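You operate a simulated robot arm through the tools that you are given. There is no shell and no other tool. Be economical: measure what you need, move in short steps, check, and stop when the job is done.

The job below is to be done with a simulated two-armed robot. You get a single attempt, and the scene is never put back.

Task
Seal the grey tub in the lid press and put it back.
Fine: with the lid of its colour; push the empty sled back under the press.

The check looks at the end state, three seconds after you hand in, the way a careful person would. Anything else that was tipped, shoved, dropped, spilled or broken makes it a failure. Lids that push on must go on centred and level and be pressed home; caps that screw on are set level and turned clockwise until they are tight.

Robot
Two 7-joint arms with two-finger parallel grippers on one trunk, on a base that drives. Base frame: it is fixed to the floor where the robot stands at the start and does not move with it; the origin is under the middle of the robot, x ahead of it, y to its left, z up; the surface under the hand at the start is at about z = 0.68. Readings come in m, degrees, newtons and seconds.
The left shoulder is at the start at [0.07, 0.177, 1.095], the right one opposite. With the tool pointing down near the work surface each hand reaches from about 0.1 to 0.72 m from the robot's upright axis, wherever it stands, measured 20 degrees to its own side. Places, roughly: press bar [0.7, -0.1, 0.8]; press sled [0.5, -0.1, 0.7]; seat of the press sled [0.5, -0.1, 0.7]. Payload 3.43 kg a hand.
The TCP of each hand is the grasp point between the finger pads, 0.03 m short of the fingertips. In the tool frame z runs along the fingers and y along their closing line. The gripper opens to 0.094 m. The fingers are 0.028 m wide and 0.01 m thick; the gripper's body (0.05 by 0.096 m) begins 0.055 m behind the TCP.
Orientation is told as [roll, pitch, yaw] about the base's x, y, z axes, in that order, counted from this pose: with the fingers straight down and closing along the base's y, the tool's x points along the base's -x, its y along +y and its z along -z.

Tools
- The arms move only by the tool move_arm. It takes "left_targets", "right_targets" or both (then of equal length, played together; a hand with none holds still); each is a list of rows, each an object (a shift or turn left out is 0, a gripper value left out holds the last) with "linear": the shift along the tool's x, y, z in m, a list of three; "angular": the turn, a rotation vector about the tool's x, y, z in degrees, a list of three; "jaw": the gripper command, from -1 (shut) to 1 (fully open), values between in proportion. In form: [{"linear": [dx, dy, dz], "angular": [wx, wy, wz], "jaw": jaw}, ...]. A call has 1 to 8 rows; each row is the pose to reach, as a shift and turn from the pose commanded when the call began, along the tool's axes at that moment. Each row takes 0.2 s and may step no farther than 0.05 m and 8.6 degrees from the row before; otherwise, or with a gripper value out of range, the whole call is refused. A pose out of reach is approached as far as the arm can. The call stops where the force on the tool passes 90 N (or 10 N more than at its start, if that is more) or the arm is blocked; 0.2 s more then pass. Each finger travels about 0.153 m/s and halts on what it meets, pressing with about 43 N; the grip force reading is that of the motor and also rises with nothing between the fingers. The clock runs only during rows and for 0.2 s after the last one: add rows that repeat a pose to give the fingers time. It gives the time, the measured TCP pose, the force on the tool (base axes), the opening and the grip force at its end, in the units of the frame above (readings bear some noise), with the torque about the TCP (base axes, N m) and any sound that the robot's microphone picked up.
- Cameras (640 x 400 px; columns grow to the right, rows downward): "scene" is now at [0.1258, -0.0128, 1.4073]; the picture's right is [-0.34, -0.94, -0.00], its down [-0.75, 0.27, -0.61] and it looks along [0.57, -0.21, -0.79] (base axes); focal length 281 px, centre (320, 200). "left" rides on the left gripper at [0.076, -0.014, -0.103] in its tool frame; the picture's right is [0.18, 0.98, 0.00], its down [-0.75, 0.14, -0.64] and it looks along [-0.63, 0.12, 0.77] (tool axes); focal length 243 px, centre (320, 200). "right" rides on the right gripper at [0.076, 0.014, -0.103] in its tool frame; the picture's right is [-0.18, 0.98, 0.00], its down [-0.75, -0.14, -0.64] and it looks along [-0.63, -0.12, 0.77] (tool axes); focal length 243 px, centre (320, 200). There is no depth. A picture from a camera that has moved, and an enlarged one, comes with that camera's place and axes in the base frame and with its lens. The place of the scene camera against the robot may be out by one fixed shift of up to 0.025 m in any direction.
- get_image(camera): a new picture of that camera. It takes no simulated time.
- slide_trunk(by): slides the trunk up (or, below 0, down) by that many m; the arms and the scene camera ride with it, the base frame stays. It gives what a move gives, with no picture.
- base_move(legs): drives the robot by 1 to 6 legs, each [ahead, turn to the left] in m and degrees, along the robot's own axes; the way and the turn of a leg run together, so that a leg with both is an arc; at most 1.5 m and 180 degrees a leg. The arms and the cameras ride along, it lands a little off, and it stops where it bumps. It gives what a move gives.
- turn_head(pan, tilt): turns the head with the scene camera to pan (to the left, within 86 degrees either way) and tilt (down, from -29 to 69), counted from straight ahead of the robot. It gives what a move gives.
- zoom(camera, box): a new picture of the part [left, top, right, bottom] of that camera's present view, enlarged. It takes no simulated time.
- sign_off(): hands the job in; it is judged then, once.

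Go step by step. Nothing tells you exact positions but the pictures and the camera data: compare them with the known pose of the tool, close in by small moves and look again before you grip or let go. The budget is 120 turns and 92 pictures, counting those below and the enlarged ones. Unless the task says otherwise, let go and move clear before handing in, and close with one line.

The tools are called after "Request:" as a command line: name --argument value ..., lists and objects as JSON in quotes. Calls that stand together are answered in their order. move_arm: Moves the arms, as the interface text tells. Its arguments: {"type":"object","properties":{"left_targets":{"type":"array"},"right_targets":{"type":"array"}},"required":[]} The other tools are called the same way: slide_trunk (by) slides the trunk up or down; base_move (legs) drives the base; turn_head (pan, tilt) turns the head that bears the scene camera; get_image (camera) takes a picture; zoom (camera, box) takes an enlarged picture of a part of a camera's view; sign_off () hands the job in.

At the start:

```text
clock: 0.0
left_tool_pos: [0.5813, 0.0907, 1.0798]
left_ee_rot: [0.0, -0.2, 0.1]
left_ft_force: [0.1, 0.5, -0.3]
left_moment: [0.01, 0.0, -0.04]
left_width: 0.094
left_finger_force: 0.0
right_tool_pos: [0.3791, -0.2474, 1.1]
right_ee_rot: [0.1, 0.0, 0.1]
right_ft_force: [0.0, -0.7, -0.1]
right_moment: [0.0, 0.0, -0.05]
right_width: 0.0942
right_finger_force: 0.1
trunk travel left (down, up): [-0.675, 0.165]
robot x, y, heading: [-0.0014, 0.0004, -0.0]
head pan, tilt: [-19.8, 52.5]
```

scene: 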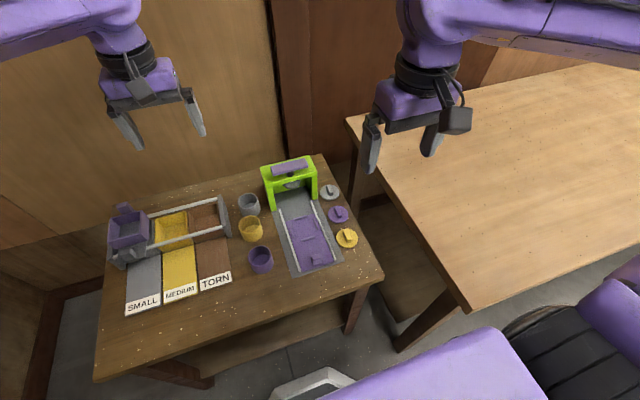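
right: 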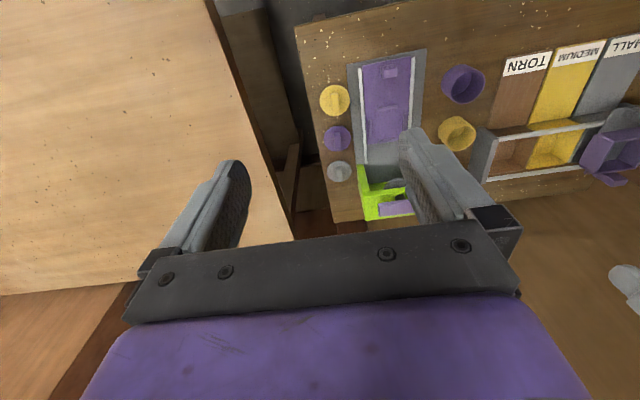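
left: 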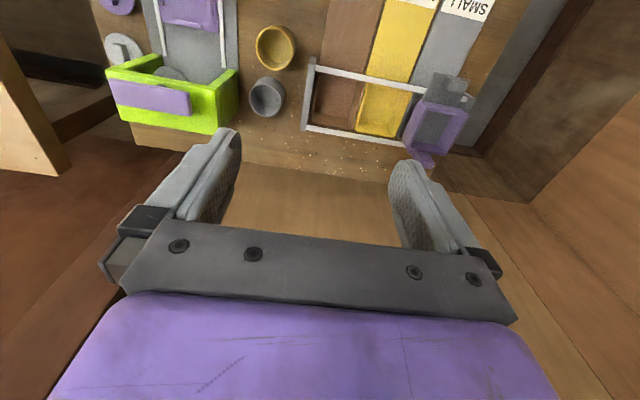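

I see a low table with a lid press (green frame, purple bar, sled pulled out), three tubs (grey, yellow, purple) and three lids. I'll look closer before moving.

Request:
zoom --camera "scene" --box '[220, 140, 380, 290]'

Request:
zoom --camera "right" --box '[300, 40, 500, 230]'

Request:
zoom --camera "left" --box '[90, 0, 310, 140]'

```text
2.67 times, centred on (300, 215) of scene
camera zoom: at [0.1258, -0.0128, 1.4073], right [-0.34, -0.94, 0.0], down [-0.75, 0.27, -0.61], along [0.57, -0.21, -0.79], focal length 749 px, centre (373, 160)
```

zoom: 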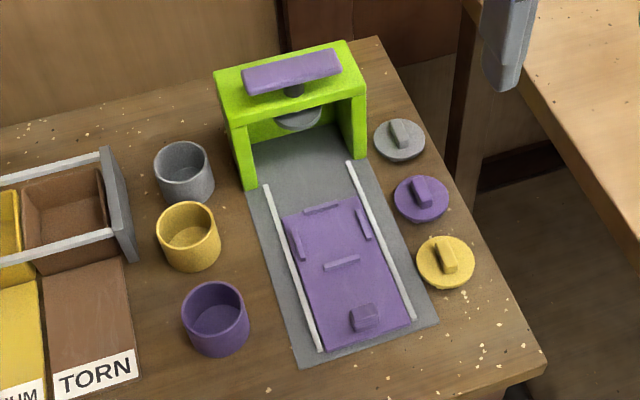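

```text
2.11 times, centred on (400, 135) of right
camera zoom: at [0.3033, -0.2337, 1.204], right [0.18, 0.98, 0.0], down [0.75, -0.14, 0.64], along [0.63, -0.12, -0.77], focal length 511 px, centre (152, 337)
```

zoom: 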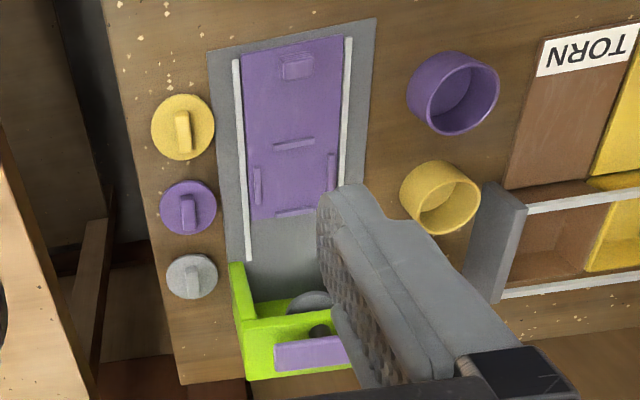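

```text
2.86 times, centred on (200, 70) of left
camera zoom: at [0.5042, 0.0762, 1.1837], right [-0.18, 0.98, 0.0], down [0.75, 0.14, 0.64], along [0.63, 0.12, -0.77], focal length 693 px, centre (663, 571)
```

zoom: 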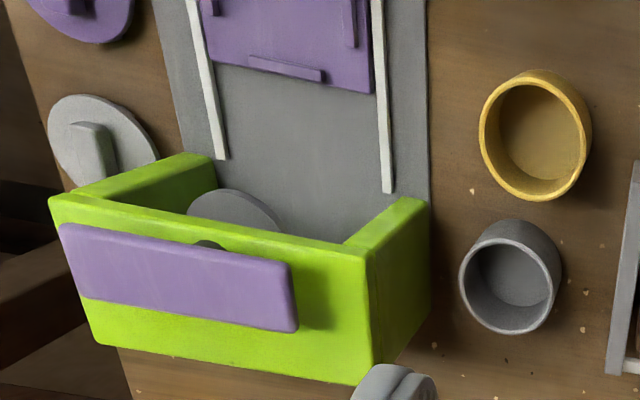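

The grey tub is near (0.656, 0.006), the sled seat near (0.537, -0.132) and the grey lid near (0.64, -0.25). I'll send the left arm out of the way and bring the right one over the tub for a closer look.

Request:
move_arm --left_targets '[{"linear": [0.02, 0.04, 0]}, {"linear": [0.04, 0.08, 0]}, {"linear": [0.06, 0.12, 0]}, {"linear": [0.08, 0.16, 0]}, {"linear": [0.1, 0.2, 0]}, {"linear": [0.12, 0.24, 0]}, {"linear": [0.14, 0.27, 0]}, {"linear": [0.14, 0.27, 0]}]' --right_targets '[{"linear": [-0.024, 0.031, 0.02]}, {"linear": [-0.048, 0.062, 0.04]}, {"linear": [-0.072, 0.093, 0.06]}, {"linear": [-0.096, 0.124, 0.08]}, {"linear": [-0.12, 0.155, 0.1]}, {"linear": [-0.144, 0.186, 0.12]}, {"linear": [-0.168, 0.217, 0.14]}, {"linear": [-0.192, 0.248, 0.16]}]'

Request:
get_image --camera "right"

Request:
get_image --camera "scene"

```text
clock: 1.8
left_tool_pos: [0.4417, 0.3623, 1.0785]
left_ee_rot: [-0.1, 0.0, 0.0]
left_ft_force: [0.0, 1.3, -0.3]
left_moment: [-0.01, 0.03, 0.02]
left_width: 0.0939
left_finger_force: 0.0
right_tool_pos: [0.5724, 0.0029, 0.9406]
right_ee_rot: [-0.1, -0.1, 0.1]
right_ft_force: [0.7, 0.7, -0.2]
right_moment: [-0.03, 0.04, 0.03]
right_width: 0.0939
right_finger_force: 0.1
trunk travel left (down, up): [-0.675, 0.165]
robot x, y, heading: [-0.0012, 0.0022, 0.1]
head pan, tilt: [-19.8, 52.5]
```

```text
85 pictures are left
camera right: at [0.4963, 0.0173, 1.0433], right [0.18, 0.98, 0.0], down [0.75, -0.14, 0.64], along [0.63, -0.12, -0.77], focal length 243 px, centre (320, 200)
```

right: 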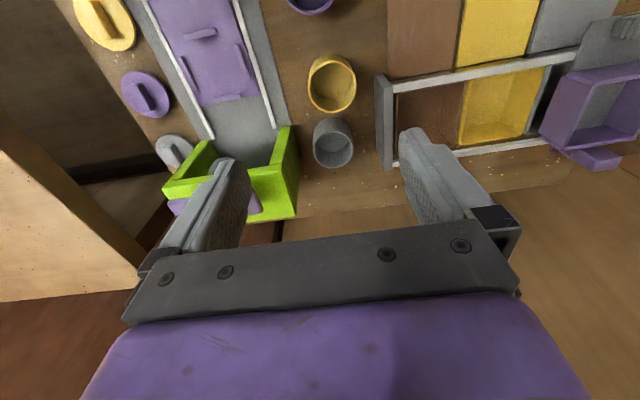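

```text
84 pictures are left
camera scene: at [0.1279, -0.0104, 1.4072], right [-0.34, -0.94, 0.0], down [-0.75, 0.27, -0.61], along [0.57, -0.21, -0.79], focal length 281 px, centre (320, 200)
```

scene: 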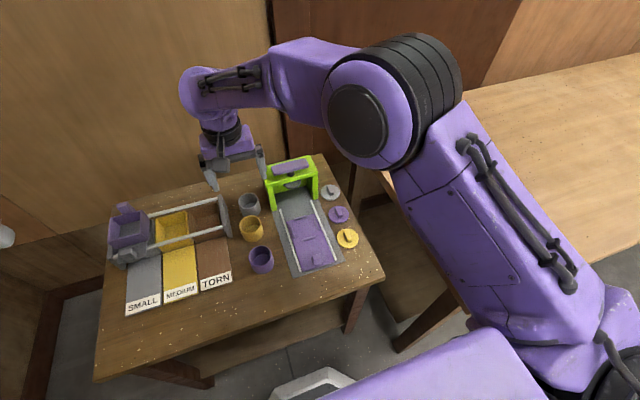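

The wrist views agree on the grey tub at about (0.658, 0.005), with its rim near z 0.72. I'll zoom in to refine that.

Request:
zoom --camera "right" --box '[270, 30, 430, 190]'

Request:
zoom --camera "right" --box '[70, 0, 310, 220]'

```text
2.50 times, centred on (350, 110) of right
camera zoom: at [0.4963, 0.0173, 1.0433], right [0.18, 0.98, 0.0], down [0.75, -0.14, 0.64], along [0.63, -0.12, -0.77], focal length 606 px, centre (245, 425)
```

zoom: 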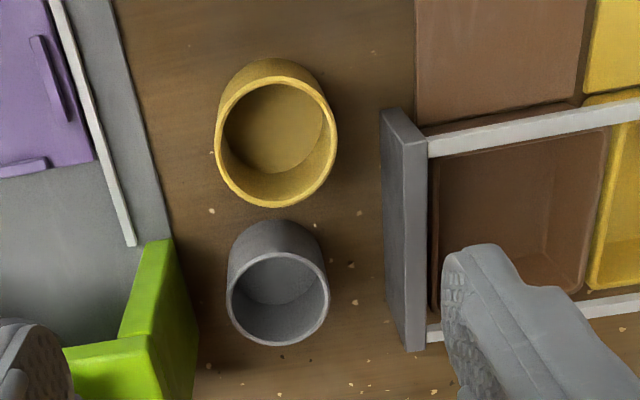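

```text
1.82 times, centred on (190, 110) of right
camera zoom: at [0.4963, 0.0173, 1.0433], right [0.18, 0.98, 0.0], down [0.75, -0.14, 0.64], along [0.63, -0.12, -0.77], focal length 441 px, centre (556, 364)
```

zoom: 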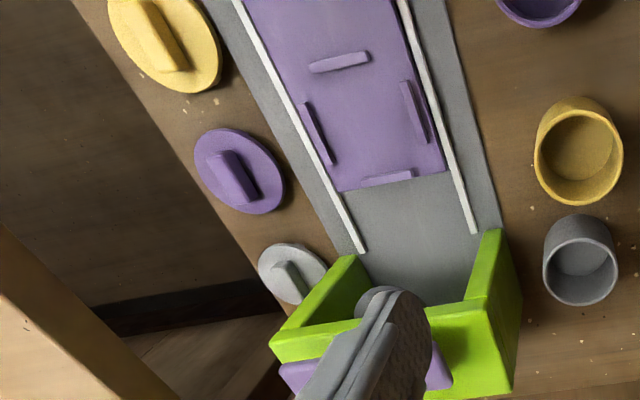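

The press's outer wall is at y≈-0.053 with its top near z 0.81, so there's about 1 cm of clearance beside the tub. I'll partly close the jaw, go above the tub and check.

Request:
move_arm --right_targets '[{"linear": [-0.03, 0.001, 0.03], "jaw": 0.6}, {"linear": [-0.06, 0.002, 0.06]}, {"linear": [-0.0946, 0.003, 0.09]}, {"linear": [-0.0946, 0.003, 0.09]}]'

Request:
get_image --camera "right"

```text
clock: 2.8
left_tool_pos: [0.4402, 0.3607, 1.0796]
left_ee_rot: [-0.1, -0.1, 0.0]
left_ft_force: [-0.1, -0.2, -0.7]
left_moment: [0.0, 0.01, -0.01]
left_width: 0.0937
left_finger_force: 0.0
right_tool_pos: [0.6463, -0.0095, 0.8551]
right_ee_rot: [-0.1, 0.1, 0.0]
right_ft_force: [1.3, 0.4, -0.8]
right_moment: [0.03, -0.01, -0.01]
right_width: 0.0751
right_finger_force: 0.1
right hand out of reach, approached as far as the arm can: row 3, 4
trunk travel left (down, up): [-0.675, 0.165]
robot x, y, heading: [-0.0021, 0.0044, 0.1]
head pan, tilt: [-19.8, 52.5]
```

```text
81 pictures are left
camera right: at [0.5708, 0.0046, 0.9585], right [0.18, 0.98, 0.0], down [0.75, -0.14, 0.64], along [0.63, -0.12, -0.77], focal length 243 px, centre (320, 200)
```

right: 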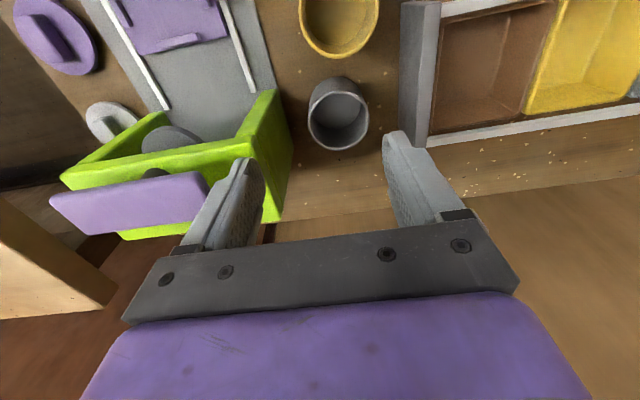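

The right hand ran out of reach short of the tub. I'll check how much room there is between base and table before driving closer.

Request:
turn_head --pan 0 --tilt 69

Request:
get_image --camera "scene"

```text
clock: 3.6
left_tool_pos: [0.4403, 0.3604, 1.0801]
left_ee_rot: [0.0, -0.1, 0.0]
left_ft_force: [-0.5, -0.8, -0.5]
left_moment: [0.0, -0.02, -0.02]
left_width: 0.0941
left_finger_force: 0.1
right_tool_pos: [0.6473, -0.01, 0.855]
right_ee_rot: [0.1, 0.0, 0.1]
right_ft_force: [-0.2, 0.0, 0.7]
right_moment: [0.0, 0.02, -0.01]
right_width: 0.075
right_finger_force: 0.1
trunk travel left (down, up): [-0.675, 0.165]
robot x, y, heading: [-0.0017, -0.001, 0.2]
head pan, tilt: [0.0, 68.8]
```

```text
80 pictures are left
camera scene: at [0.1116, 0.0126, 1.3886], right [0.0, -1.0, 0.0], down [-0.93, 0.0, -0.36], along [0.36, 0.0, -0.93], focal length 281 px, centre (320, 200)
```

scene: 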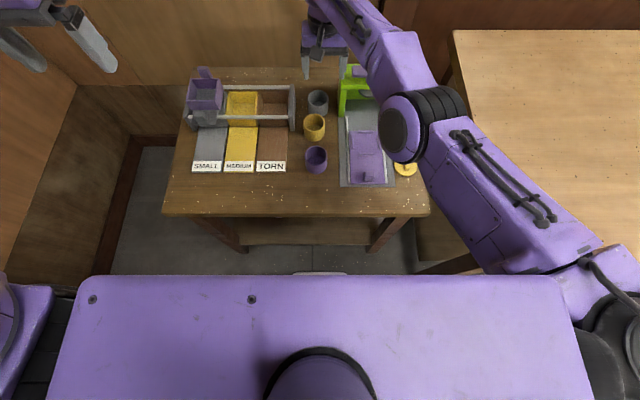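

There's about 10 cm of free floor ahead of the base. I'll raise and retract the hand, then drive 0.07 m ahead.

Request:
move_arm --right_targets '[{"linear": [0.03, 0, -0.04]}, {"linear": [0.06, 0, -0.07]}, {"linear": [0.09, 0.0, -0.07]}, {"linear": [0.09, 0.0, -0.07]}]'

Request:
base_move --legs '[[0.07, 0]]'

```text
clock: 4.6
left_tool_pos: [0.4408, 0.3614, 1.0802]
left_ee_rot: [0.0, -0.1, 0.0]
left_ft_force: [-0.6, -0.4, -0.2]
left_moment: [0.02, 0.02, -0.01]
left_width: 0.0941
left_finger_force: 0.2
right_tool_pos: [0.639, 0.0125, 0.9192]
right_ee_rot: [0.0, 0.0, 0.1]
right_ft_force: [-1.3, 0.7, 0.0]
right_moment: [0.0, 0.0, 0.01]
right_width: 0.0753
right_finger_force: 0.1
right hand out of reach, approached as far as the arm can: row 1, 2, 3, 4
trunk travel left (down, up): [-0.675, 0.165]
robot x, y, heading: [0.0018, 0.0043, -0.2]
head pan, tilt: [0.0, 68.8]
```

```text
clock: 5.6
left_tool_pos: [0.5055, 0.3606, 1.0831]
left_ee_rot: [-0.1, -0.4, 0.0]
left_ft_force: [0.8, 0.6, 0.5]
left_moment: [0.02, -0.03, -0.02]
left_width: 0.094
left_finger_force: 0.1
right_tool_pos: [0.7044, 0.0115, 0.9225]
right_ee_rot: [0.0, -0.3, 0.1]
right_ft_force: [0.3, 0.5, 0.9]
right_moment: [-0.03, -0.02, -0.02]
right_width: 0.0754
right_finger_force: 0.1
trunk travel left (down, up): [-0.675, 0.165]
robot x, y, heading: [0.0676, 0.0021, -0.1]
head pan, tilt: [0.0, 68.8]
```

The drive went fine. Now I'll retract the hand a little to see which pose the commands start from.

Request:
move_arm --right_targets '[{"linear": [0.03, 0, 0]}, {"linear": [0.06, 0, 0]}, {"linear": [0.06, 0, 0]}]'

Request:
get_image --camera "right"

```text
clock: 6.4
left_tool_pos: [0.5099, 0.3623, 1.0791]
left_ee_rot: [0.0, 0.1, 0.0]
left_ft_force: [-0.4, 0.5, 0.1]
left_moment: [-0.01, 0.0, -0.01]
left_width: 0.0938
left_finger_force: 0.0
right_tool_pos: [0.7091, 0.0119, 0.9175]
right_ee_rot: [-0.1, 0.1, 0.1]
right_ft_force: [0.8, 0.5, -0.3]
right_moment: [-0.02, -0.01, 0.0]
right_width: 0.0752
right_finger_force: 0.2
right hand out of reach, approached as far as the arm can: row 1, 2, 3
trunk travel left (down, up): [-0.675, 0.165]
robot x, y, heading: [0.0671, -0.0002, -0.3]
head pan, tilt: [0.0, 68.8]
```

```text
79 pictures are left
camera right: at [0.6328, 0.027, 1.0216], right [0.18, 0.98, 0.0], down [0.75, -0.14, 0.64], along [0.63, -0.12, -0.77], focal length 243 px, centre (320, 200)
```

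right: 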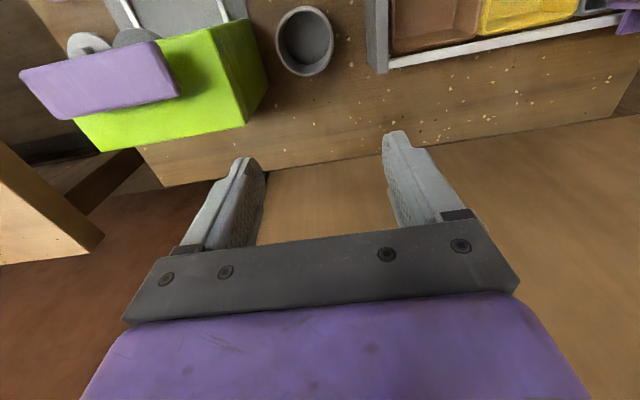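

The arm seems caught near a joint limit, so I'll work it out by moving to its own side and up.

Request:
move_arm --right_targets '[{"linear": [0.0, -0.04, -0.02]}, {"linear": [0.0, -0.08, -0.04]}, {"linear": [0.0, -0.12, -0.06]}, {"linear": [0.04, -0.14, -0.06]}, {"linear": [0.04, -0.14, -0.06]}]'

```text
clock: 7.6
left_tool_pos: [0.5086, 0.3606, 1.0805]
left_ee_rot: [0.1, -0.1, -0.1]
left_ft_force: [-0.5, -0.8, 0.7]
left_moment: [-0.03, 0.02, -0.05]
left_width: 0.0943
left_finger_force: 0.1
right_tool_pos: [0.7438, -0.1038, 0.9862]
right_ee_rot: [0.1, 0.1, 0.3]
right_ft_force: [0.4, 0.2, 0.5]
right_moment: [0.02, -0.01, -0.02]
right_width: 0.0752
right_finger_force: 0.0
right hand out of reach, approached as far as the arm can: row 1, 2, 3, 4, 5
trunk travel left (down, up): [-0.675, 0.165]
robot x, y, heading: [0.066, 0.0001, -0.1]
head pan, tilt: [0.0, 68.8]
```

It's still drifting outward. I'll keep moving to its own side and back toward the starting posture.

Request:
move_arm --right_targets '[{"linear": [0.03, -0.03, -0.02]}, {"linear": [0.06, -0.06, -0.04]}, {"linear": [0.09, -0.09, -0.06]}, {"linear": [0.12, -0.12, -0.08]}, {"linear": [0.15, -0.14, -0.1]}, {"linear": [0.18, -0.16, -0.1]}, {"linear": [0.21, -0.16, -0.1]}, {"linear": [0.21, -0.16, -0.1]}]'

Request:
get_image --camera "scene"

```text
clock: 9.4
left_tool_pos: [0.5096, 0.3607, 1.0785]
left_ee_rot: [0.0, -0.1, 0.0]
left_ft_force: [0.1, -0.6, -0.1]
left_moment: [-0.03, -0.05, 0.05]
left_width: 0.0939
left_finger_force: 0.1
right_tool_pos: [0.7207, -0.2686, 1.1347]
right_ee_rot: [-0.1, 0.1, 0.2]
right_ft_force: [-0.1, -0.3, 0.4]
right_moment: [0.01, 0.0, -0.02]
right_width: 0.0752
right_finger_force: 0.0
right hand out of reach, approached as far as the arm can: row 1, 2, 3, 4, 5, 6, 7, 8
trunk travel left (down, up): [-0.675, 0.165]
robot x, y, heading: [0.0705, -0.0016, 0.1]
head pan, tilt: [0.0, 68.8]
```

```text
78 pictures are left
camera scene: at [0.1808, 0.0136, 1.3886], right [0.0, -1.0, 0.0], down [-0.93, 0.0, -0.36], along [0.36, 0.0, -0.93], focal length 281 px, centre (320, 200)
```

scene: 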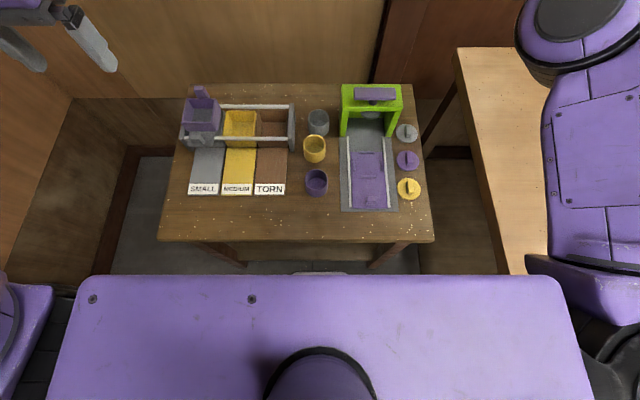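

The arm looks stretched out straight, which makes it hard to pull in. Lowering the hand should bend the elbow again.

Request:
move_arm --right_targets '[{"linear": [-0.03, 0, 0.03]}, {"linear": [-0.06, 0, 0.06]}, {"linear": [-0.09, 0.0, 0.09]}, {"linear": [-0.1, 0, 0.12]}, {"linear": [-0.1, 0, 0.12]}]'

```text
clock: 10.6
left_tool_pos: [0.5093, 0.3618, 1.0797]
left_ee_rot: [0.1, -0.2, 0.0]
left_ft_force: [0.0, -0.3, -0.7]
left_moment: [0.01, 0.01, 0.0]
left_width: 0.0942
left_finger_force: 0.1
right_tool_pos: [0.7544, -0.264, 1.0236]
right_ee_rot: [0.0, 0.1, 0.2]
right_ft_force: [-0.3, -1.4, -0.3]
right_moment: [0.0, -0.01, 0.01]
right_width: 0.0753
right_finger_force: 0.1
right hand out of reach, approached as far as the arm can: row 1, 2, 3, 4, 5
trunk travel left (down, up): [-0.675, 0.165]
robot x, y, heading: [0.0692, 0.003, -0.1]
head pan, tilt: [0.0, 68.8]
```

Still stretched out. I'll tilt the hand about both tool axes to unbend that straight posture while asking for a closer pose.

Request:
move_arm --right_targets '[{"linear": [0, 0, 0], "angular": [0, 8, 0]}, {"linear": [0, 0, 0], "angular": [0, 16, 0]}, {"linear": [0, 0, 0], "angular": [0, 24, 0]}, {"linear": [0, 0, 0], "angular": [0, 32, 0]}, {"linear": [0, 0, 0], "angular": [0, 32, 0]}]'

```text
clock: 11.8
left_tool_pos: [0.508, 0.3621, 1.0815]
left_ee_rot: [0.0, -0.2, 0.1]
left_ft_force: [-0.5, -0.3, 0.0]
left_moment: [-0.02, -0.05, 0.01]
left_width: 0.094
left_finger_force: 0.1
right_tool_pos: [0.6602, -0.2978, 1.0249]
right_ee_rot: [-0.3, 27.7, -1.0]
right_ft_force: [-0.3, -0.5, 0.4]
right_moment: [0.0, -0.02, 0.0]
right_width: 0.0752
right_finger_force: 0.1
right hand out of reach, approached as far as the arm can: row 1, 2, 3, 4, 5
trunk travel left (down, up): [-0.675, 0.165]
robot x, y, heading: [0.072, -0.0036, 0.2]
head pan, tilt: [0.0, 68.8]
```

The hand came in a little. I'll hold this command to see whether it keeps converging.

Request:
move_arm --right_targets '[{"linear": [0, 0, 0]}, {"linear": [0, 0, 0]}, {"linear": [0, 0, 0]}, {"linear": [0, 0, 0]}, {"linear": [0, 0, 0]}, {"linear": [0, 0, 0]}, {"linear": [0, 0, 0]}, {"linear": [0, 0, 0]}]'

Request:
turn_head --pan -35 --tilt 40

Request:
get_image --camera "scene"

```text
clock: 13.6
left_tool_pos: [0.5095, 0.36, 1.0799]
left_ee_rot: [0.0, -0.1, 0.0]
left_ft_force: [1.0, 0.9, 0.3]
left_moment: [0.02, 0.01, -0.05]
left_width: 0.0938
left_finger_force: 0.0
right_tool_pos: [0.6622, -0.2999, 1.0253]
right_ee_rot: [-0.2, 27.7, -0.9]
right_ft_force: [-0.4, 0.0, 0.2]
right_moment: [-0.03, 0.0, 0.0]
right_width: 0.0751
right_finger_force: 0.1
trunk travel left (down, up): [-0.675, 0.165]
robot x, y, heading: [0.0702, 0.0016, 0.1]
head pan, tilt: [0.0, 68.8]
```

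```text
clock: 14.7
left_tool_pos: [0.5077, 0.3608, 1.0794]
left_ee_rot: [-0.1, -0.1, 0.0]
left_ft_force: [-0.5, 0.2, 0.9]
left_moment: [0.01, -0.02, -0.01]
left_width: 0.0941
left_finger_force: 0.1
right_tool_pos: [0.6625, -0.3006, 1.0258]
right_ee_rot: [-0.2, 27.6, -0.9]
right_ft_force: [-0.6, -0.3, 0.1]
right_moment: [0.01, 0.02, 0.02]
right_width: 0.0752
right_finger_force: 0.0
trunk travel left (down, up): [-0.675, 0.165]
robot x, y, heading: [0.0683, -0.001, 0.3]
head pan, tilt: [-35.0, 40.0]
```

```text
77 pictures are left
camera scene: at [0.1947, -0.0358, 1.4247], right [-0.57, -0.82, 0.0], down [-0.53, 0.37, -0.77], along [0.63, -0.44, -0.64], focal length 281 px, centre (320, 200)
```

scene: 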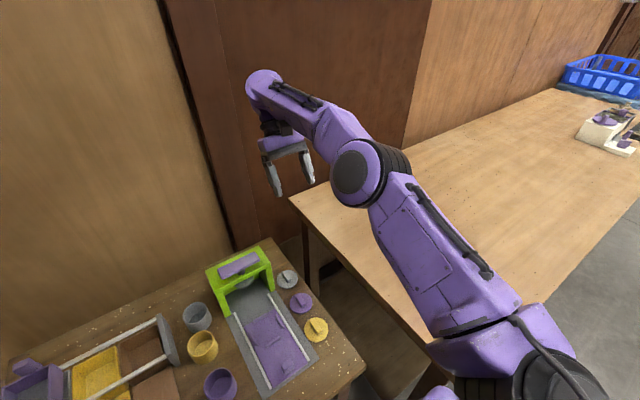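

The elbow bends in the horizontal plane, inward to the left. Swinging the hand left while pulling in should flex it.

Request:
move_arm --right_targets '[{"linear": [0.0, 0.04, 0], "angular": [0, -8, 0]}, {"linear": [0.0, 0.08, 0], "angular": [0, -16, 0]}, {"linear": [0.0, 0.12, 0], "angular": [0, -24, 0]}, {"linear": [0.02, 0.16, 0], "angular": [0, -27.7, 0]}, {"linear": [0.04, 0.2, 0], "angular": [0, -27.7, 0]}, {"linear": [0.06, 0.23, 0.0], "angular": [0, -27.7, 0]}, {"linear": [0.06, 0.23, 0.0], "angular": [0, -27.7, 0]}]'

Request:
get_image --camera "scene"

```text
clock: 16.2
left_tool_pos: [0.5091, 0.3603, 1.0801]
left_ee_rot: [0.0, 0.0, -0.1]
left_ft_force: [-0.4, 0.0, 0.3]
left_moment: [-0.01, 0.02, 0.0]
left_width: 0.0941
left_finger_force: 0.0
right_tool_pos: [0.6115, -0.0681, 1.0515]
right_ee_rot: [-0.2, -0.1, -0.9]
right_ft_force: [-0.6, -0.5, 0.6]
right_moment: [0.03, 0.04, -0.02]
right_width: 0.075
right_finger_force: 0.1
trunk travel left (down, up): [-0.675, 0.165]
robot x, y, heading: [0.0717, 0.0001, 0.0]
head pan, tilt: [-35.0, 40.0]
```

```text
76 pictures are left
camera scene: at [0.195, -0.0366, 1.4247], right [-0.57, -0.82, 0.0], down [-0.53, 0.37, -0.77], along [0.63, -0.44, -0.64], focal length 281 px, centre (320, 200)
```

scene: 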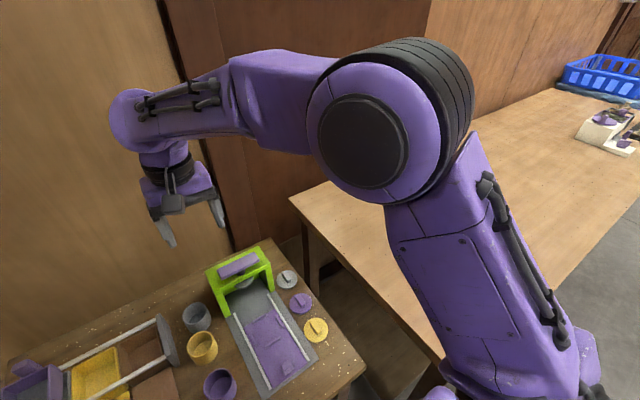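

The arm is bent and responsive again. Now I'll move above the tub.

Request:
move_arm --right_targets '[{"linear": [0.0, 0.02, 0.045], "angular": [0, 0, -0.9]}, {"linear": [-0.02, 0.04, 0.09], "angular": [0, 0, -0.9]}, {"linear": [-0.04, 0.06, 0.13], "angular": [0, 0, -0.9]}, {"linear": [-0.055, 0.074, 0.17], "angular": [0, 0, -0.9]}, {"linear": [-0.055, 0.074, 0.2], "angular": [0, 0, -0.9]}, {"linear": [-0.055, 0.074, 0.2], "angular": [0, 0, -0.9]}]'

Request:
get_image --camera "right"

Request:
zoom --camera "scene" --box '[140, 200, 340, 400]'

```text
refused: row 2 steps farther than a row can; nothing moved
```

```text
75 pictures are left
camera right: at [0.5356, -0.0526, 1.1545], right [0.2, 0.98, 0.0], down [0.75, -0.15, 0.64], along [0.63, -0.13, -0.77], focal length 243 px, centre (320, 200)
```

right: 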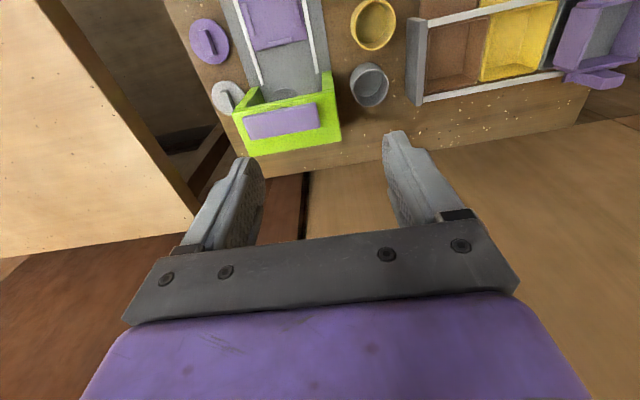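

```text
2.00 times, centred on (240, 300) of scene
camera zoom: at [0.195, -0.0366, 1.4247], right [-0.57, -0.82, 0.0], down [-0.53, 0.37, -0.77], along [0.63, -0.44, -0.64], focal length 562 px, centre (480, 0)
```

zoom: 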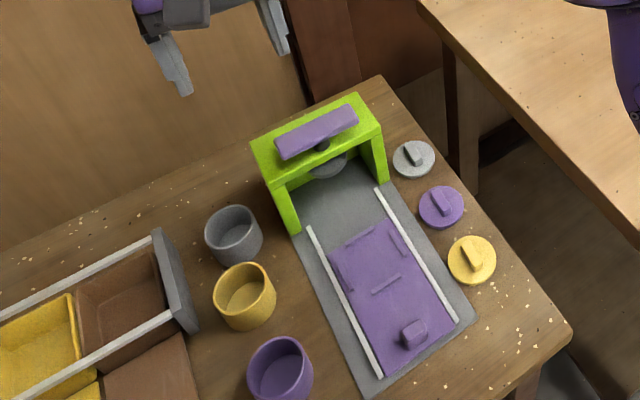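

That call was refused because one step was too long. I'll retry with shorter steps.

Request:
move_arm --right_targets '[{"linear": [-0.01, 0.015, 0.04], "angular": [0, 0, -0.9]}, {"linear": [-0.02, 0.03, 0.08], "angular": [0, 0, -0.9]}, {"linear": [-0.03, 0.045, 0.12], "angular": [0, 0, -0.9]}, {"linear": [-0.045, 0.06, 0.155], "angular": [0, 0, -0.9]}, {"linear": [-0.055, 0.074, 0.19], "angular": [0, 0, -0.9]}, {"linear": [-0.055, 0.074, 0.2], "angular": [0, 0, -0.9]}]'

Request:
get_image --camera "right"

```text
clock: 17.6
left_tool_pos: [0.5097, 0.3616, 1.0794]
left_ee_rot: [-0.1, -0.2, 0.0]
left_ft_force: [-0.5, -0.5, -0.6]
left_moment: [0.0, -0.02, -0.01]
left_width: 0.0942
left_finger_force: 0.1
right_tool_pos: [0.6678, 0.006, 0.8513]
right_ee_rot: [-0.2, -0.1, 0.0]
right_ft_force: [-0.3, -0.3, -1.3]
right_moment: [0.0, 0.01, 0.01]
right_width: 0.0754
right_finger_force: 0.1
trunk travel left (down, up): [-0.675, 0.165]
robot x, y, heading: [0.0688, 0.0002, -0.1]
head pan, tilt: [-35.0, 40.0]
```

```text
73 pictures are left
camera right: at [0.5919, 0.0193, 0.9539], right [0.18, 0.98, 0.0], down [0.75, -0.14, 0.64], along [0.63, -0.12, -0.77], focal length 243 px, centre (320, 200)
```

right: 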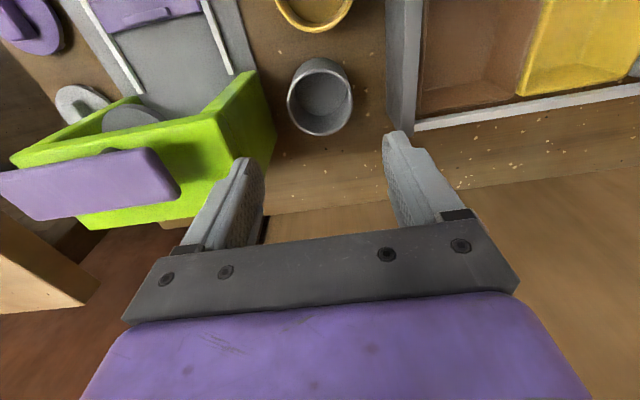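

The tub centre reads (0.666, 0.006), right under the hand. I'll go down to TCP z≈0.722 and look before closing.

Request:
move_arm --right_targets '[{"linear": [0.002, 0, 0.04]}, {"linear": [0.002, 0, 0.08]}, {"linear": [0.002, 0.0, 0.11]}, {"linear": [0.002, 0, 0.129]}, {"linear": [0.002, 0, 0.129]}]'

Request:
get_image --camera "right"

```text
clock: 18.9
left_tool_pos: [0.5092, 0.3608, 1.0797]
left_ee_rot: [-0.1, -0.1, 0.0]
left_ft_force: [-0.7, -0.5, 0.0]
left_moment: [0.01, 0.01, -0.03]
left_width: 0.094
left_finger_force: 0.1
right_tool_pos: [0.6665, 0.0049, 0.7221]
right_ee_rot: [-0.1, -0.1, 0.0]
right_ft_force: [-0.3, 0.1, -0.3]
right_moment: [-0.01, 0.0, -0.01]
right_width: 0.0752
right_finger_force: 0.0
trunk travel left (down, up): [-0.675, 0.165]
robot x, y, heading: [0.0728, -0.0015, 0.2]
head pan, tilt: [-35.0, 40.0]
```

```text
72 pictures are left
camera right: at [0.5904, 0.0188, 0.8251], right [0.18, 0.98, 0.0], down [0.75, -0.14, 0.64], along [0.63, -0.12, -0.77], focal length 243 px, centre (320, 200)
```

right: 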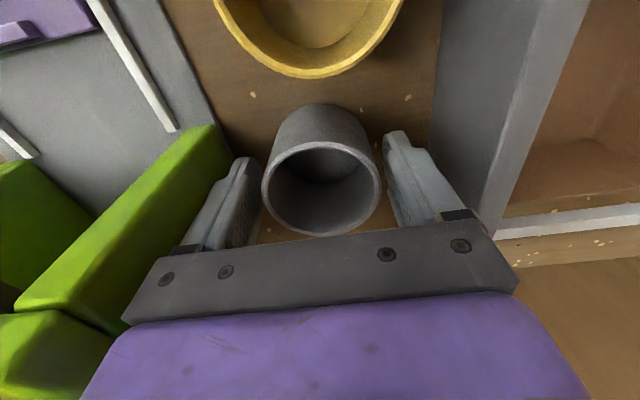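

The tub sits centred between the fingers. I'll close and lift.

Request:
move_arm --right_targets '[{"jaw": 0}, {"jaw": 0}, {"jaw": 0}]'

Request:
move_arm --right_targets '[{"linear": [0, 0, -0.03]}, {"linear": [0, 0, -0.07]}, {"linear": [0, 0, -0.11]}, {"linear": [0, 0, -0.14]}, {"linear": [0, 0, -0.14]}]'

Request:
get_image --camera "right"

```text
clock: 19.6
left_tool_pos: [0.5098, 0.3617, 1.0799]
left_ee_rot: [0.0, -0.1, 0.1]
left_ft_force: [0.3, -1.4, 0.0]
left_moment: [0.0, 0.01, 0.01]
left_width: 0.0939
left_finger_force: 0.1
right_tool_pos: [0.6672, 0.0041, 0.7216]
right_ee_rot: [-0.2, 0.0, 0.0]
right_ft_force: [0.2, 0.3, 0.1]
right_moment: [-0.01, 0.02, 0.01]
right_width: 0.0584
right_finger_force: 42.9
trunk travel left (down, up): [-0.675, 0.165]
robot x, y, heading: [0.0726, 0.0019, 0.0]
head pan, tilt: [-35.0, 40.0]
```

```text
clock: 20.9
left_tool_pos: [0.5096, 0.3608, 1.0806]
left_ee_rot: [0.1, 0.0, 0.0]
left_ft_force: [0.2, 0.3, 0.3]
left_moment: [0.0, -0.01, 0.0]
left_width: 0.094
left_finger_force: 0.1
right_tool_pos: [0.6655, 0.0037, 0.8625]
right_ee_rot: [-0.2, 0.0, 0.0]
right_ft_force: [-0.1, 0.2, -0.5]
right_moment: [0.0, -0.02, 0.0]
right_width: 0.047
right_finger_force: 0.1
trunk travel left (down, up): [-0.675, 0.165]
robot x, y, heading: [0.0702, -0.0031, 0.4]
head pan, tilt: [-35.0, 40.0]
```

```text
71 pictures are left
camera right: at [0.5901, 0.0194, 0.9654], right [0.18, 0.98, 0.0], down [0.75, -0.14, 0.64], along [0.63, -0.12, -0.77], focal length 243 px, centre (320, 200)
```

right: 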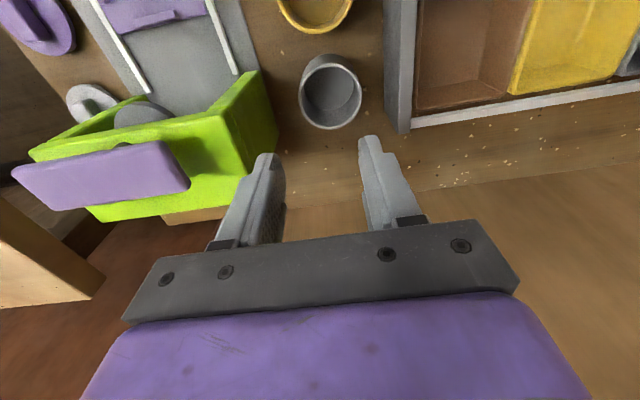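

The tub slipped out of the grip and seems to have shifted about a centimetre. I'll check that it stands upright.

Request:
zoom --camera "right" --box '[250, 20, 410, 150]'

Request:
zoom --camera "scene" --box '[140, 200, 340, 400]'

```text
3.08 times, centred on (330, 85) of right
camera zoom: at [0.5901, 0.0194, 0.9654], right [0.18, 0.98, 0.0], down [0.75, -0.14, 0.64], along [0.63, -0.12, -0.77], focal length 746 px, centre (289, 554)
```

zoom: 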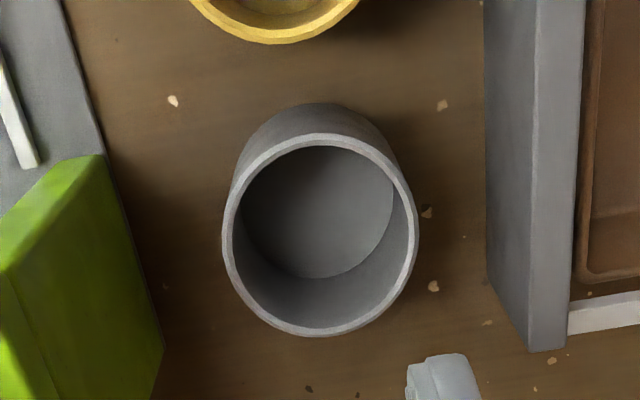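

```text
2.00 times, centred on (240, 300) of scene
camera zoom: at [0.1951, -0.0358, 1.4247], right [-0.57, -0.82, 0.0], down [-0.53, 0.37, -0.77], along [0.63, -0.44, -0.64], focal length 562 px, centre (480, 0)
```

zoom: 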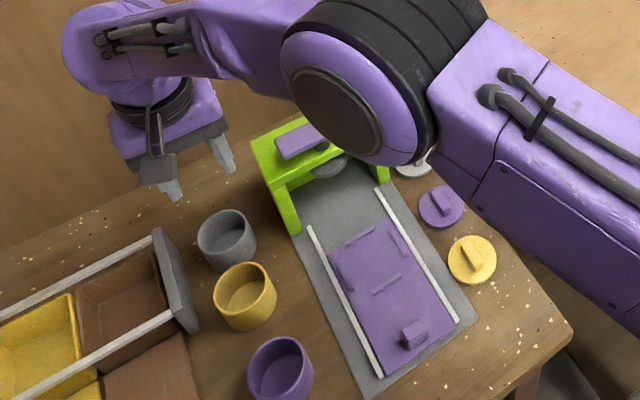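

The tub is upright at about (0.663, 0.0145). I'll grip it again, deeper and with a full close, then lift slowly.

Request:
move_arm --right_targets '[{"linear": [0.002, 0.01, 0.03], "jaw": 0.5}, {"linear": [0.002, 0.01, 0.07]}, {"linear": [0.002, 0.01, 0.11]}, {"linear": [0.002, 0.01, 0.135]}, {"linear": [0.002, 0.01, 0.145]}, {"linear": [0.002, 0.01, 0.145]}]'

Request:
get_image --camera "right"

```text
clock: 22.2
left_tool_pos: [0.5097, 0.3607, 1.0804]
left_ee_rot: [-0.1, 0.0, 0.0]
left_ft_force: [-0.1, 0.4, 0.1]
left_moment: [0.02, 0.01, -0.02]
left_width: 0.0938
left_finger_force: 0.0
right_tool_pos: [0.6631, 0.013, 0.7174]
right_ee_rot: [-0.1, 0.0, 0.1]
right_ft_force: [0.5, 1.0, -0.1]
right_moment: [0.02, -0.03, -0.01]
right_width: 0.0706
right_finger_force: 0.0
trunk travel left (down, up): [-0.675, 0.165]
robot x, y, heading: [0.07, 0.0064, -0.1]
head pan, tilt: [-35.0, 40.0]
```

```text
68 pictures are left
camera right: at [0.5876, 0.0285, 0.8204], right [0.18, 0.98, 0.0], down [0.75, -0.14, 0.64], along [0.63, -0.12, -0.77], focal length 243 px, centre (320, 200)
```

right: 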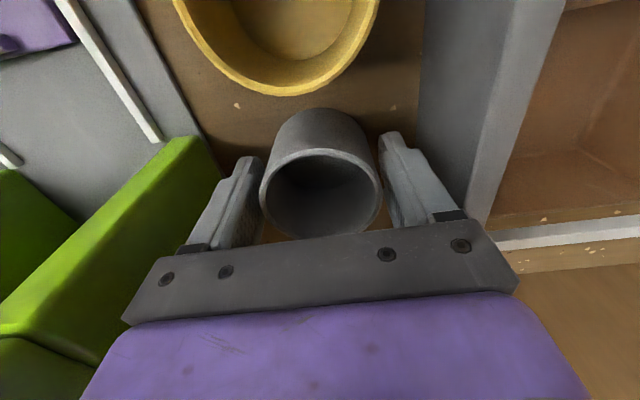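

Request:
move_arm --right_targets '[{"jaw": -0.3}, {"jaw": -0.6}, {"jaw": -1}, {"jaw": -1}]'

Request:
move_arm --right_targets '[{"linear": [0, 0, -0.005]}, {"linear": [0, 0, -0.01]}, {"linear": [0, 0, -0.015]}, {"linear": [0, 0, -0.02]}]'

Request:
get_image --camera "right"

```text
clock: 23.2
left_tool_pos: [0.5096, 0.3615, 1.0795]
left_ee_rot: [0.0, -0.2, 0.0]
left_ft_force: [-0.7, 0.0, -0.8]
left_moment: [0.01, 0.0, -0.01]
left_width: 0.094
left_finger_force: 0.0
right_tool_pos: [0.6655, 0.014, 0.7176]
right_ee_rot: [-0.2, 0.0, 0.0]
right_ft_force: [0.2, 0.0, 0.5]
right_moment: [-0.03, 0.0, -0.02]
right_width: 0.059
right_finger_force: 42.9
trunk travel left (down, up): [-0.675, 0.165]
robot x, y, heading: [0.0719, 0.002, -0.0]
head pan, tilt: [-35.0, 40.0]
```

```text
clock: 24.2
left_tool_pos: [0.5092, 0.3602, 1.0799]
left_ee_rot: [-0.1, -0.1, 0.0]
left_ft_force: [-0.9, 0.2, -0.3]
left_moment: [-0.01, 0.01, 0.01]
left_width: 0.0939
left_finger_force: 0.0
right_tool_pos: [0.6638, 0.0132, 0.7376]
right_ee_rot: [-0.2, 0.1, 0.0]
right_ft_force: [0.1, -1.3, -0.7]
right_moment: [0.02, -0.01, 0.01]
right_width: 0.059
right_finger_force: 42.7
trunk travel left (down, up): [-0.675, 0.165]
robot x, y, heading: [0.0684, -0.0019, 0.0]
head pan, tilt: [-35.0, 40.0]
```

```text
67 pictures are left
camera right: at [0.5876, 0.0285, 0.8402], right [0.18, 0.98, 0.0], down [0.75, -0.14, 0.64], along [0.63, -0.12, -0.77], focal length 243 px, centre (320, 200)
```

right: 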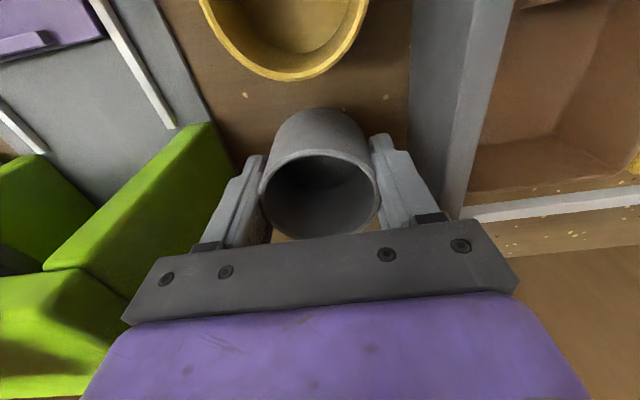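

This time the tub came up with the hand. I'll raise it, retreat and move across to above the sled seat.

Request:
move_arm --right_targets '[{"linear": [0, 0, -0.03]}, {"linear": [0, 0, -0.06]}, {"linear": [0.02, 0, -0.09]}, {"linear": [0.05, 0, -0.11]}, {"linear": [0.085, 0, -0.12]}, {"linear": [0.12, 0, -0.12]}, {"linear": [0.13, -0.035, -0.12]}, {"linear": [0.13, -0.07, -0.12]}]'

Request:
move_arm --right_targets '[{"linear": [0.0, -0.035, 0]}, {"linear": [0, -0.07, 0]}, {"linear": [0, -0.07, 0]}]'

Request:
get_image --camera "right"

Request:
get_image --camera "scene"

```text
clock: 25.8
left_tool_pos: [0.5096, 0.3607, 1.0803]
left_ee_rot: [-0.1, -0.1, 0.0]
left_ft_force: [-1.0, 0.1, 0.0]
left_moment: [0.02, -0.02, 0.0]
left_width: 0.094
left_finger_force: 0.0
right_tool_pos: [0.5035, -0.0046, 0.7991]
right_ee_rot: [0.4, 9.0, -1.3]
right_ft_force: [-0.3, -0.5, -0.1]
right_moment: [-0.03, 0.03, 0.0]
right_width: 0.0591
right_finger_force: 42.6
trunk travel left (down, up): [-0.675, 0.165]
robot x, y, heading: [0.067, -0.0007, 0.3]
head pan, tilt: [-35.0, 40.0]
stopped in row 7 (right hand): the arm was blocked; the commanded pose is now the measured one
```

```text
clock: 26.6
left_tool_pos: [0.5105, 0.3623, 1.0787]
left_ee_rot: [0.0, -0.1, 0.0]
left_ft_force: [0.3, -0.5, -0.6]
left_moment: [-0.01, -0.01, 0.02]
left_width: 0.0939
left_finger_force: 0.1
right_tool_pos: [0.5004, -0.0742, 0.7984]
right_ee_rot: [0.1, 9.1, -1.3]
right_ft_force: [0.3, -0.2, -1.8]
right_moment: [-0.03, -0.03, -0.02]
right_width: 0.0588
right_finger_force: 43.6
trunk travel left (down, up): [-0.675, 0.165]
robot x, y, heading: [0.0673, 0.0033, 0.1]
head pan, tilt: [-35.0, 40.0]
```

```text
66 pictures are left
camera right: at [0.4426, -0.0585, 0.9129], right [0.2, 0.98, -0.03], down [0.84, -0.16, 0.51], along [0.5, -0.13, -0.86], focal length 243 px, centre (320, 200)
```

right: 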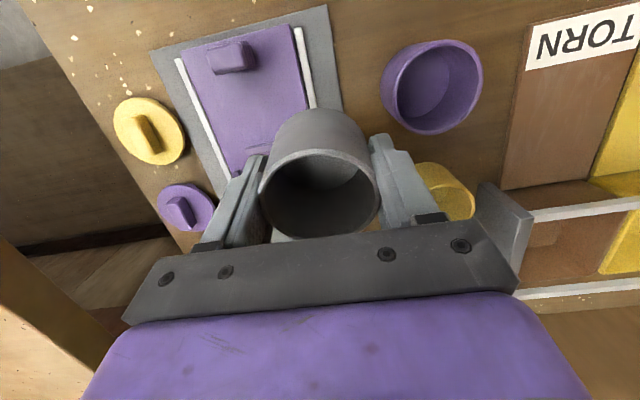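

```text
65 pictures are left
camera scene: at [0.1948, -0.0345, 1.4247], right [-0.57, -0.82, 0.0], down [-0.53, 0.37, -0.77], along [0.63, -0.44, -0.64], focal length 281 px, centre (320, 200)
```

scene: 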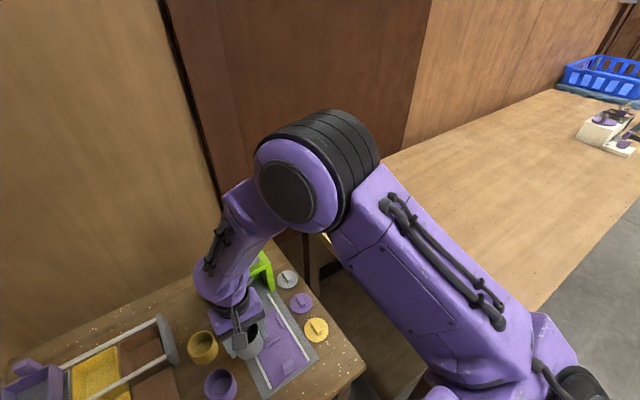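

The arm was blocked partway, most likely by a wrist limit, and the hand is now pitched 9°; nothing appears disturbed. I'll level it and rise a bit, continuing toward the seat.

Request:
move_arm --right_targets '[{"linear": [-0.005, 0, -0.015], "angular": [0, -3, 0]}, {"linear": [-0.012, -0.01, -0.03], "angular": [0, -6, 0]}, {"linear": [-0.02, -0.02, -0.045], "angular": [0, -9, 0]}, {"linear": [-0.03, -0.035, -0.045], "angular": [0, -9, 1.3]}, {"linear": [-0.035, -0.05, -0.045], "angular": [0, -9, 1.3]}, {"linear": [-0.035, -0.05, -0.045], "angular": [0, -9, 1.3]}]'

Request:
get_image --camera "right"

```text
clock: 28.0
left_tool_pos: [0.5107, 0.361, 1.0794]
left_ee_rot: [0.1, -0.1, 0.0]
left_ft_force: [-0.8, -0.1, -0.2]
left_moment: [0.0, -0.03, -0.02]
left_width: 0.094
left_finger_force: 0.0
right_tool_pos: [0.5415, -0.1259, 0.8371]
right_ee_rot: [0.1, 0.1, -2.6]
right_ft_force: [-0.3, 0.3, 0.1]
right_moment: [-0.03, 0.0, 0.01]
right_width: 0.059
right_finger_force: 42.7
trunk travel left (down, up): [-0.675, 0.165]
robot x, y, heading: [0.0715, 0.0003, 0.4]
head pan, tilt: [-35.0, 40.0]
```

```text
64 pictures are left
camera right: at [0.4663, -0.1074, 0.9408], right [0.23, 0.97, 0.0], down [0.75, -0.18, 0.64], along [0.62, -0.15, -0.77], focal length 243 px, centre (320, 200)
```

right: 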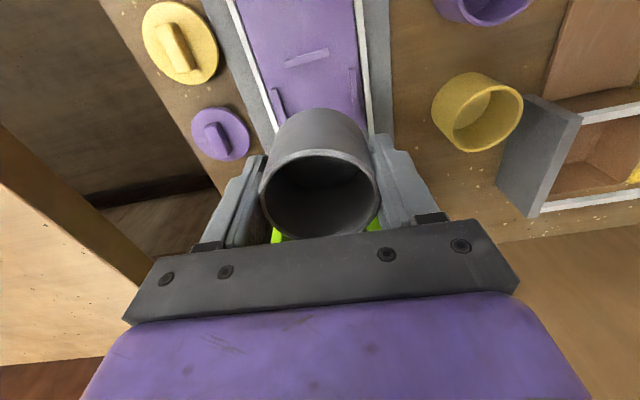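

The seat centre works out at about (0.5385, -0.128). I'll fix the yaw and come down to just above it.

Request:
move_arm --right_targets '[{"linear": [0.003, -0.002, 0.03], "angular": [0, 0, -2.6]}, {"linear": [0.003, -0.002, 0.06], "angular": [0, 0, -2.6]}, {"linear": [0.003, -0.002, 0.08], "angular": [0, 0, -2.6]}, {"linear": [0.003, -0.002, 0.08], "angular": [0, 0, -2.6]}]'

Request:
get_image --camera "right"

Request:
get_image --camera "scene"

```text
clock: 29.0
left_tool_pos: [0.5084, 0.3615, 1.0797]
left_ee_rot: [-0.2, -0.2, 0.0]
left_ft_force: [0.3, -0.1, 0.1]
left_moment: [0.03, -0.01, 0.0]
left_width: 0.0942
left_finger_force: 0.1
right_tool_pos: [0.5387, -0.1258, 0.7572]
right_ee_rot: [0.0, 0.1, 0.0]
right_ft_force: [-0.3, -0.5, -0.7]
right_moment: [0.02, -0.04, 0.03]
right_width: 0.0588
right_finger_force: 43.1
trunk travel left (down, up): [-0.675, 0.165]
robot x, y, heading: [0.0682, 0.0016, 0.3]
head pan, tilt: [-35.0, 40.0]
```

```text
63 pictures are left
camera right: at [0.4618, -0.1124, 0.8614], right [0.18, 0.98, 0.0], down [0.75, -0.14, 0.64], along [0.63, -0.12, -0.77], focal length 243 px, centre (320, 200)
```

right: 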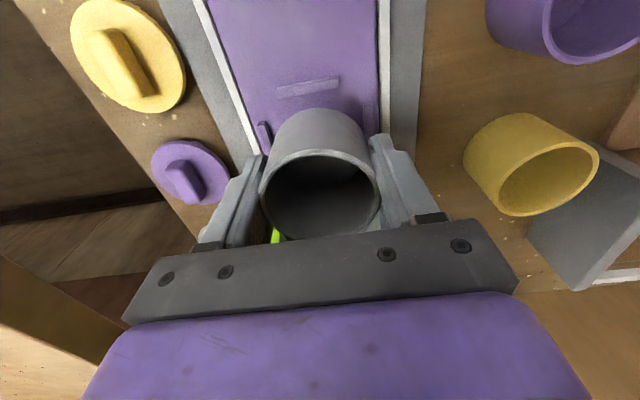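

```text
62 pictures are left
camera scene: at [0.1945, -0.0358, 1.4247], right [-0.57, -0.82, 0.0], down [-0.53, 0.37, -0.77], along [0.63, -0.44, -0.64], focal length 281 px, centre (320, 200)
```

scene: 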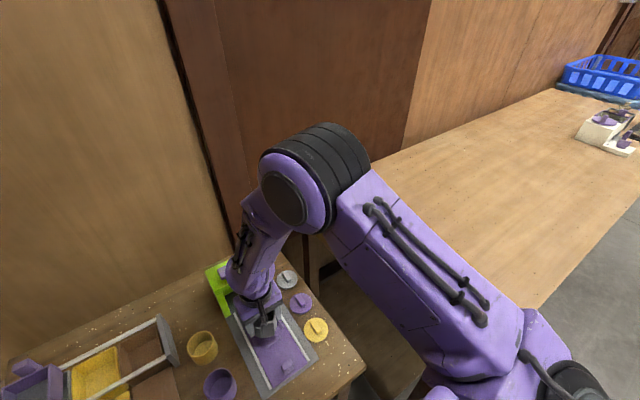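

The tub looks lined up to within about 2 mm in y. I'll correct that and go down gently until I feel contact.

Request:
move_arm --right_targets '[{"linear": [0, -0.002, 0.006]}, {"linear": [0, -0.002, 0.012]}, {"linear": [0, -0.002, 0.018]}, {"linear": [0, -0.002, 0.018]}]'

Request:
get_image --camera "right"

```text
clock: 30.0
left_tool_pos: [0.509, 0.3608, 1.0798]
left_ee_rot: [0.0, -0.1, -0.1]
left_ft_force: [0.2, 0.5, 0.4]
left_moment: [0.02, 0.02, 0.02]
left_width: 0.0938
left_finger_force: 0.1
right_tool_pos: [0.539, -0.1291, 0.7398]
right_ee_rot: [0.1, 0.1, 0.0]
right_ft_force: [0.3, -0.7, 0.2]
right_moment: [0.02, -0.01, 0.01]
right_width: 0.0588
right_finger_force: 43.0
trunk travel left (down, up): [-0.675, 0.165]
robot x, y, heading: [0.0691, 0.0026, 0.1]
head pan, tilt: [-35.0, 40.0]
```

```text
61 pictures are left
camera right: at [0.4622, -0.1145, 0.8428], right [0.18, 0.98, 0.0], down [0.75, -0.14, 0.64], along [0.63, -0.12, -0.77], focal length 243 px, centre (320, 200)
```

right: 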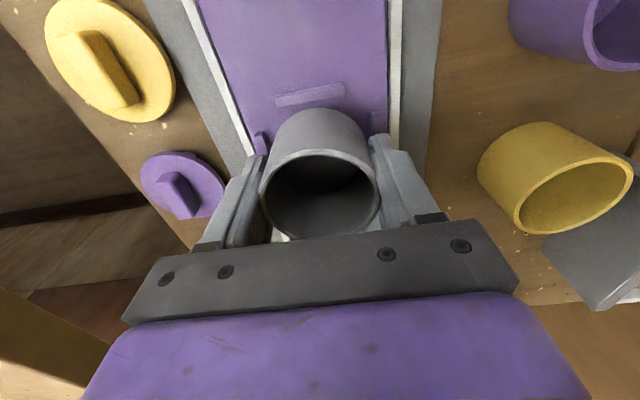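

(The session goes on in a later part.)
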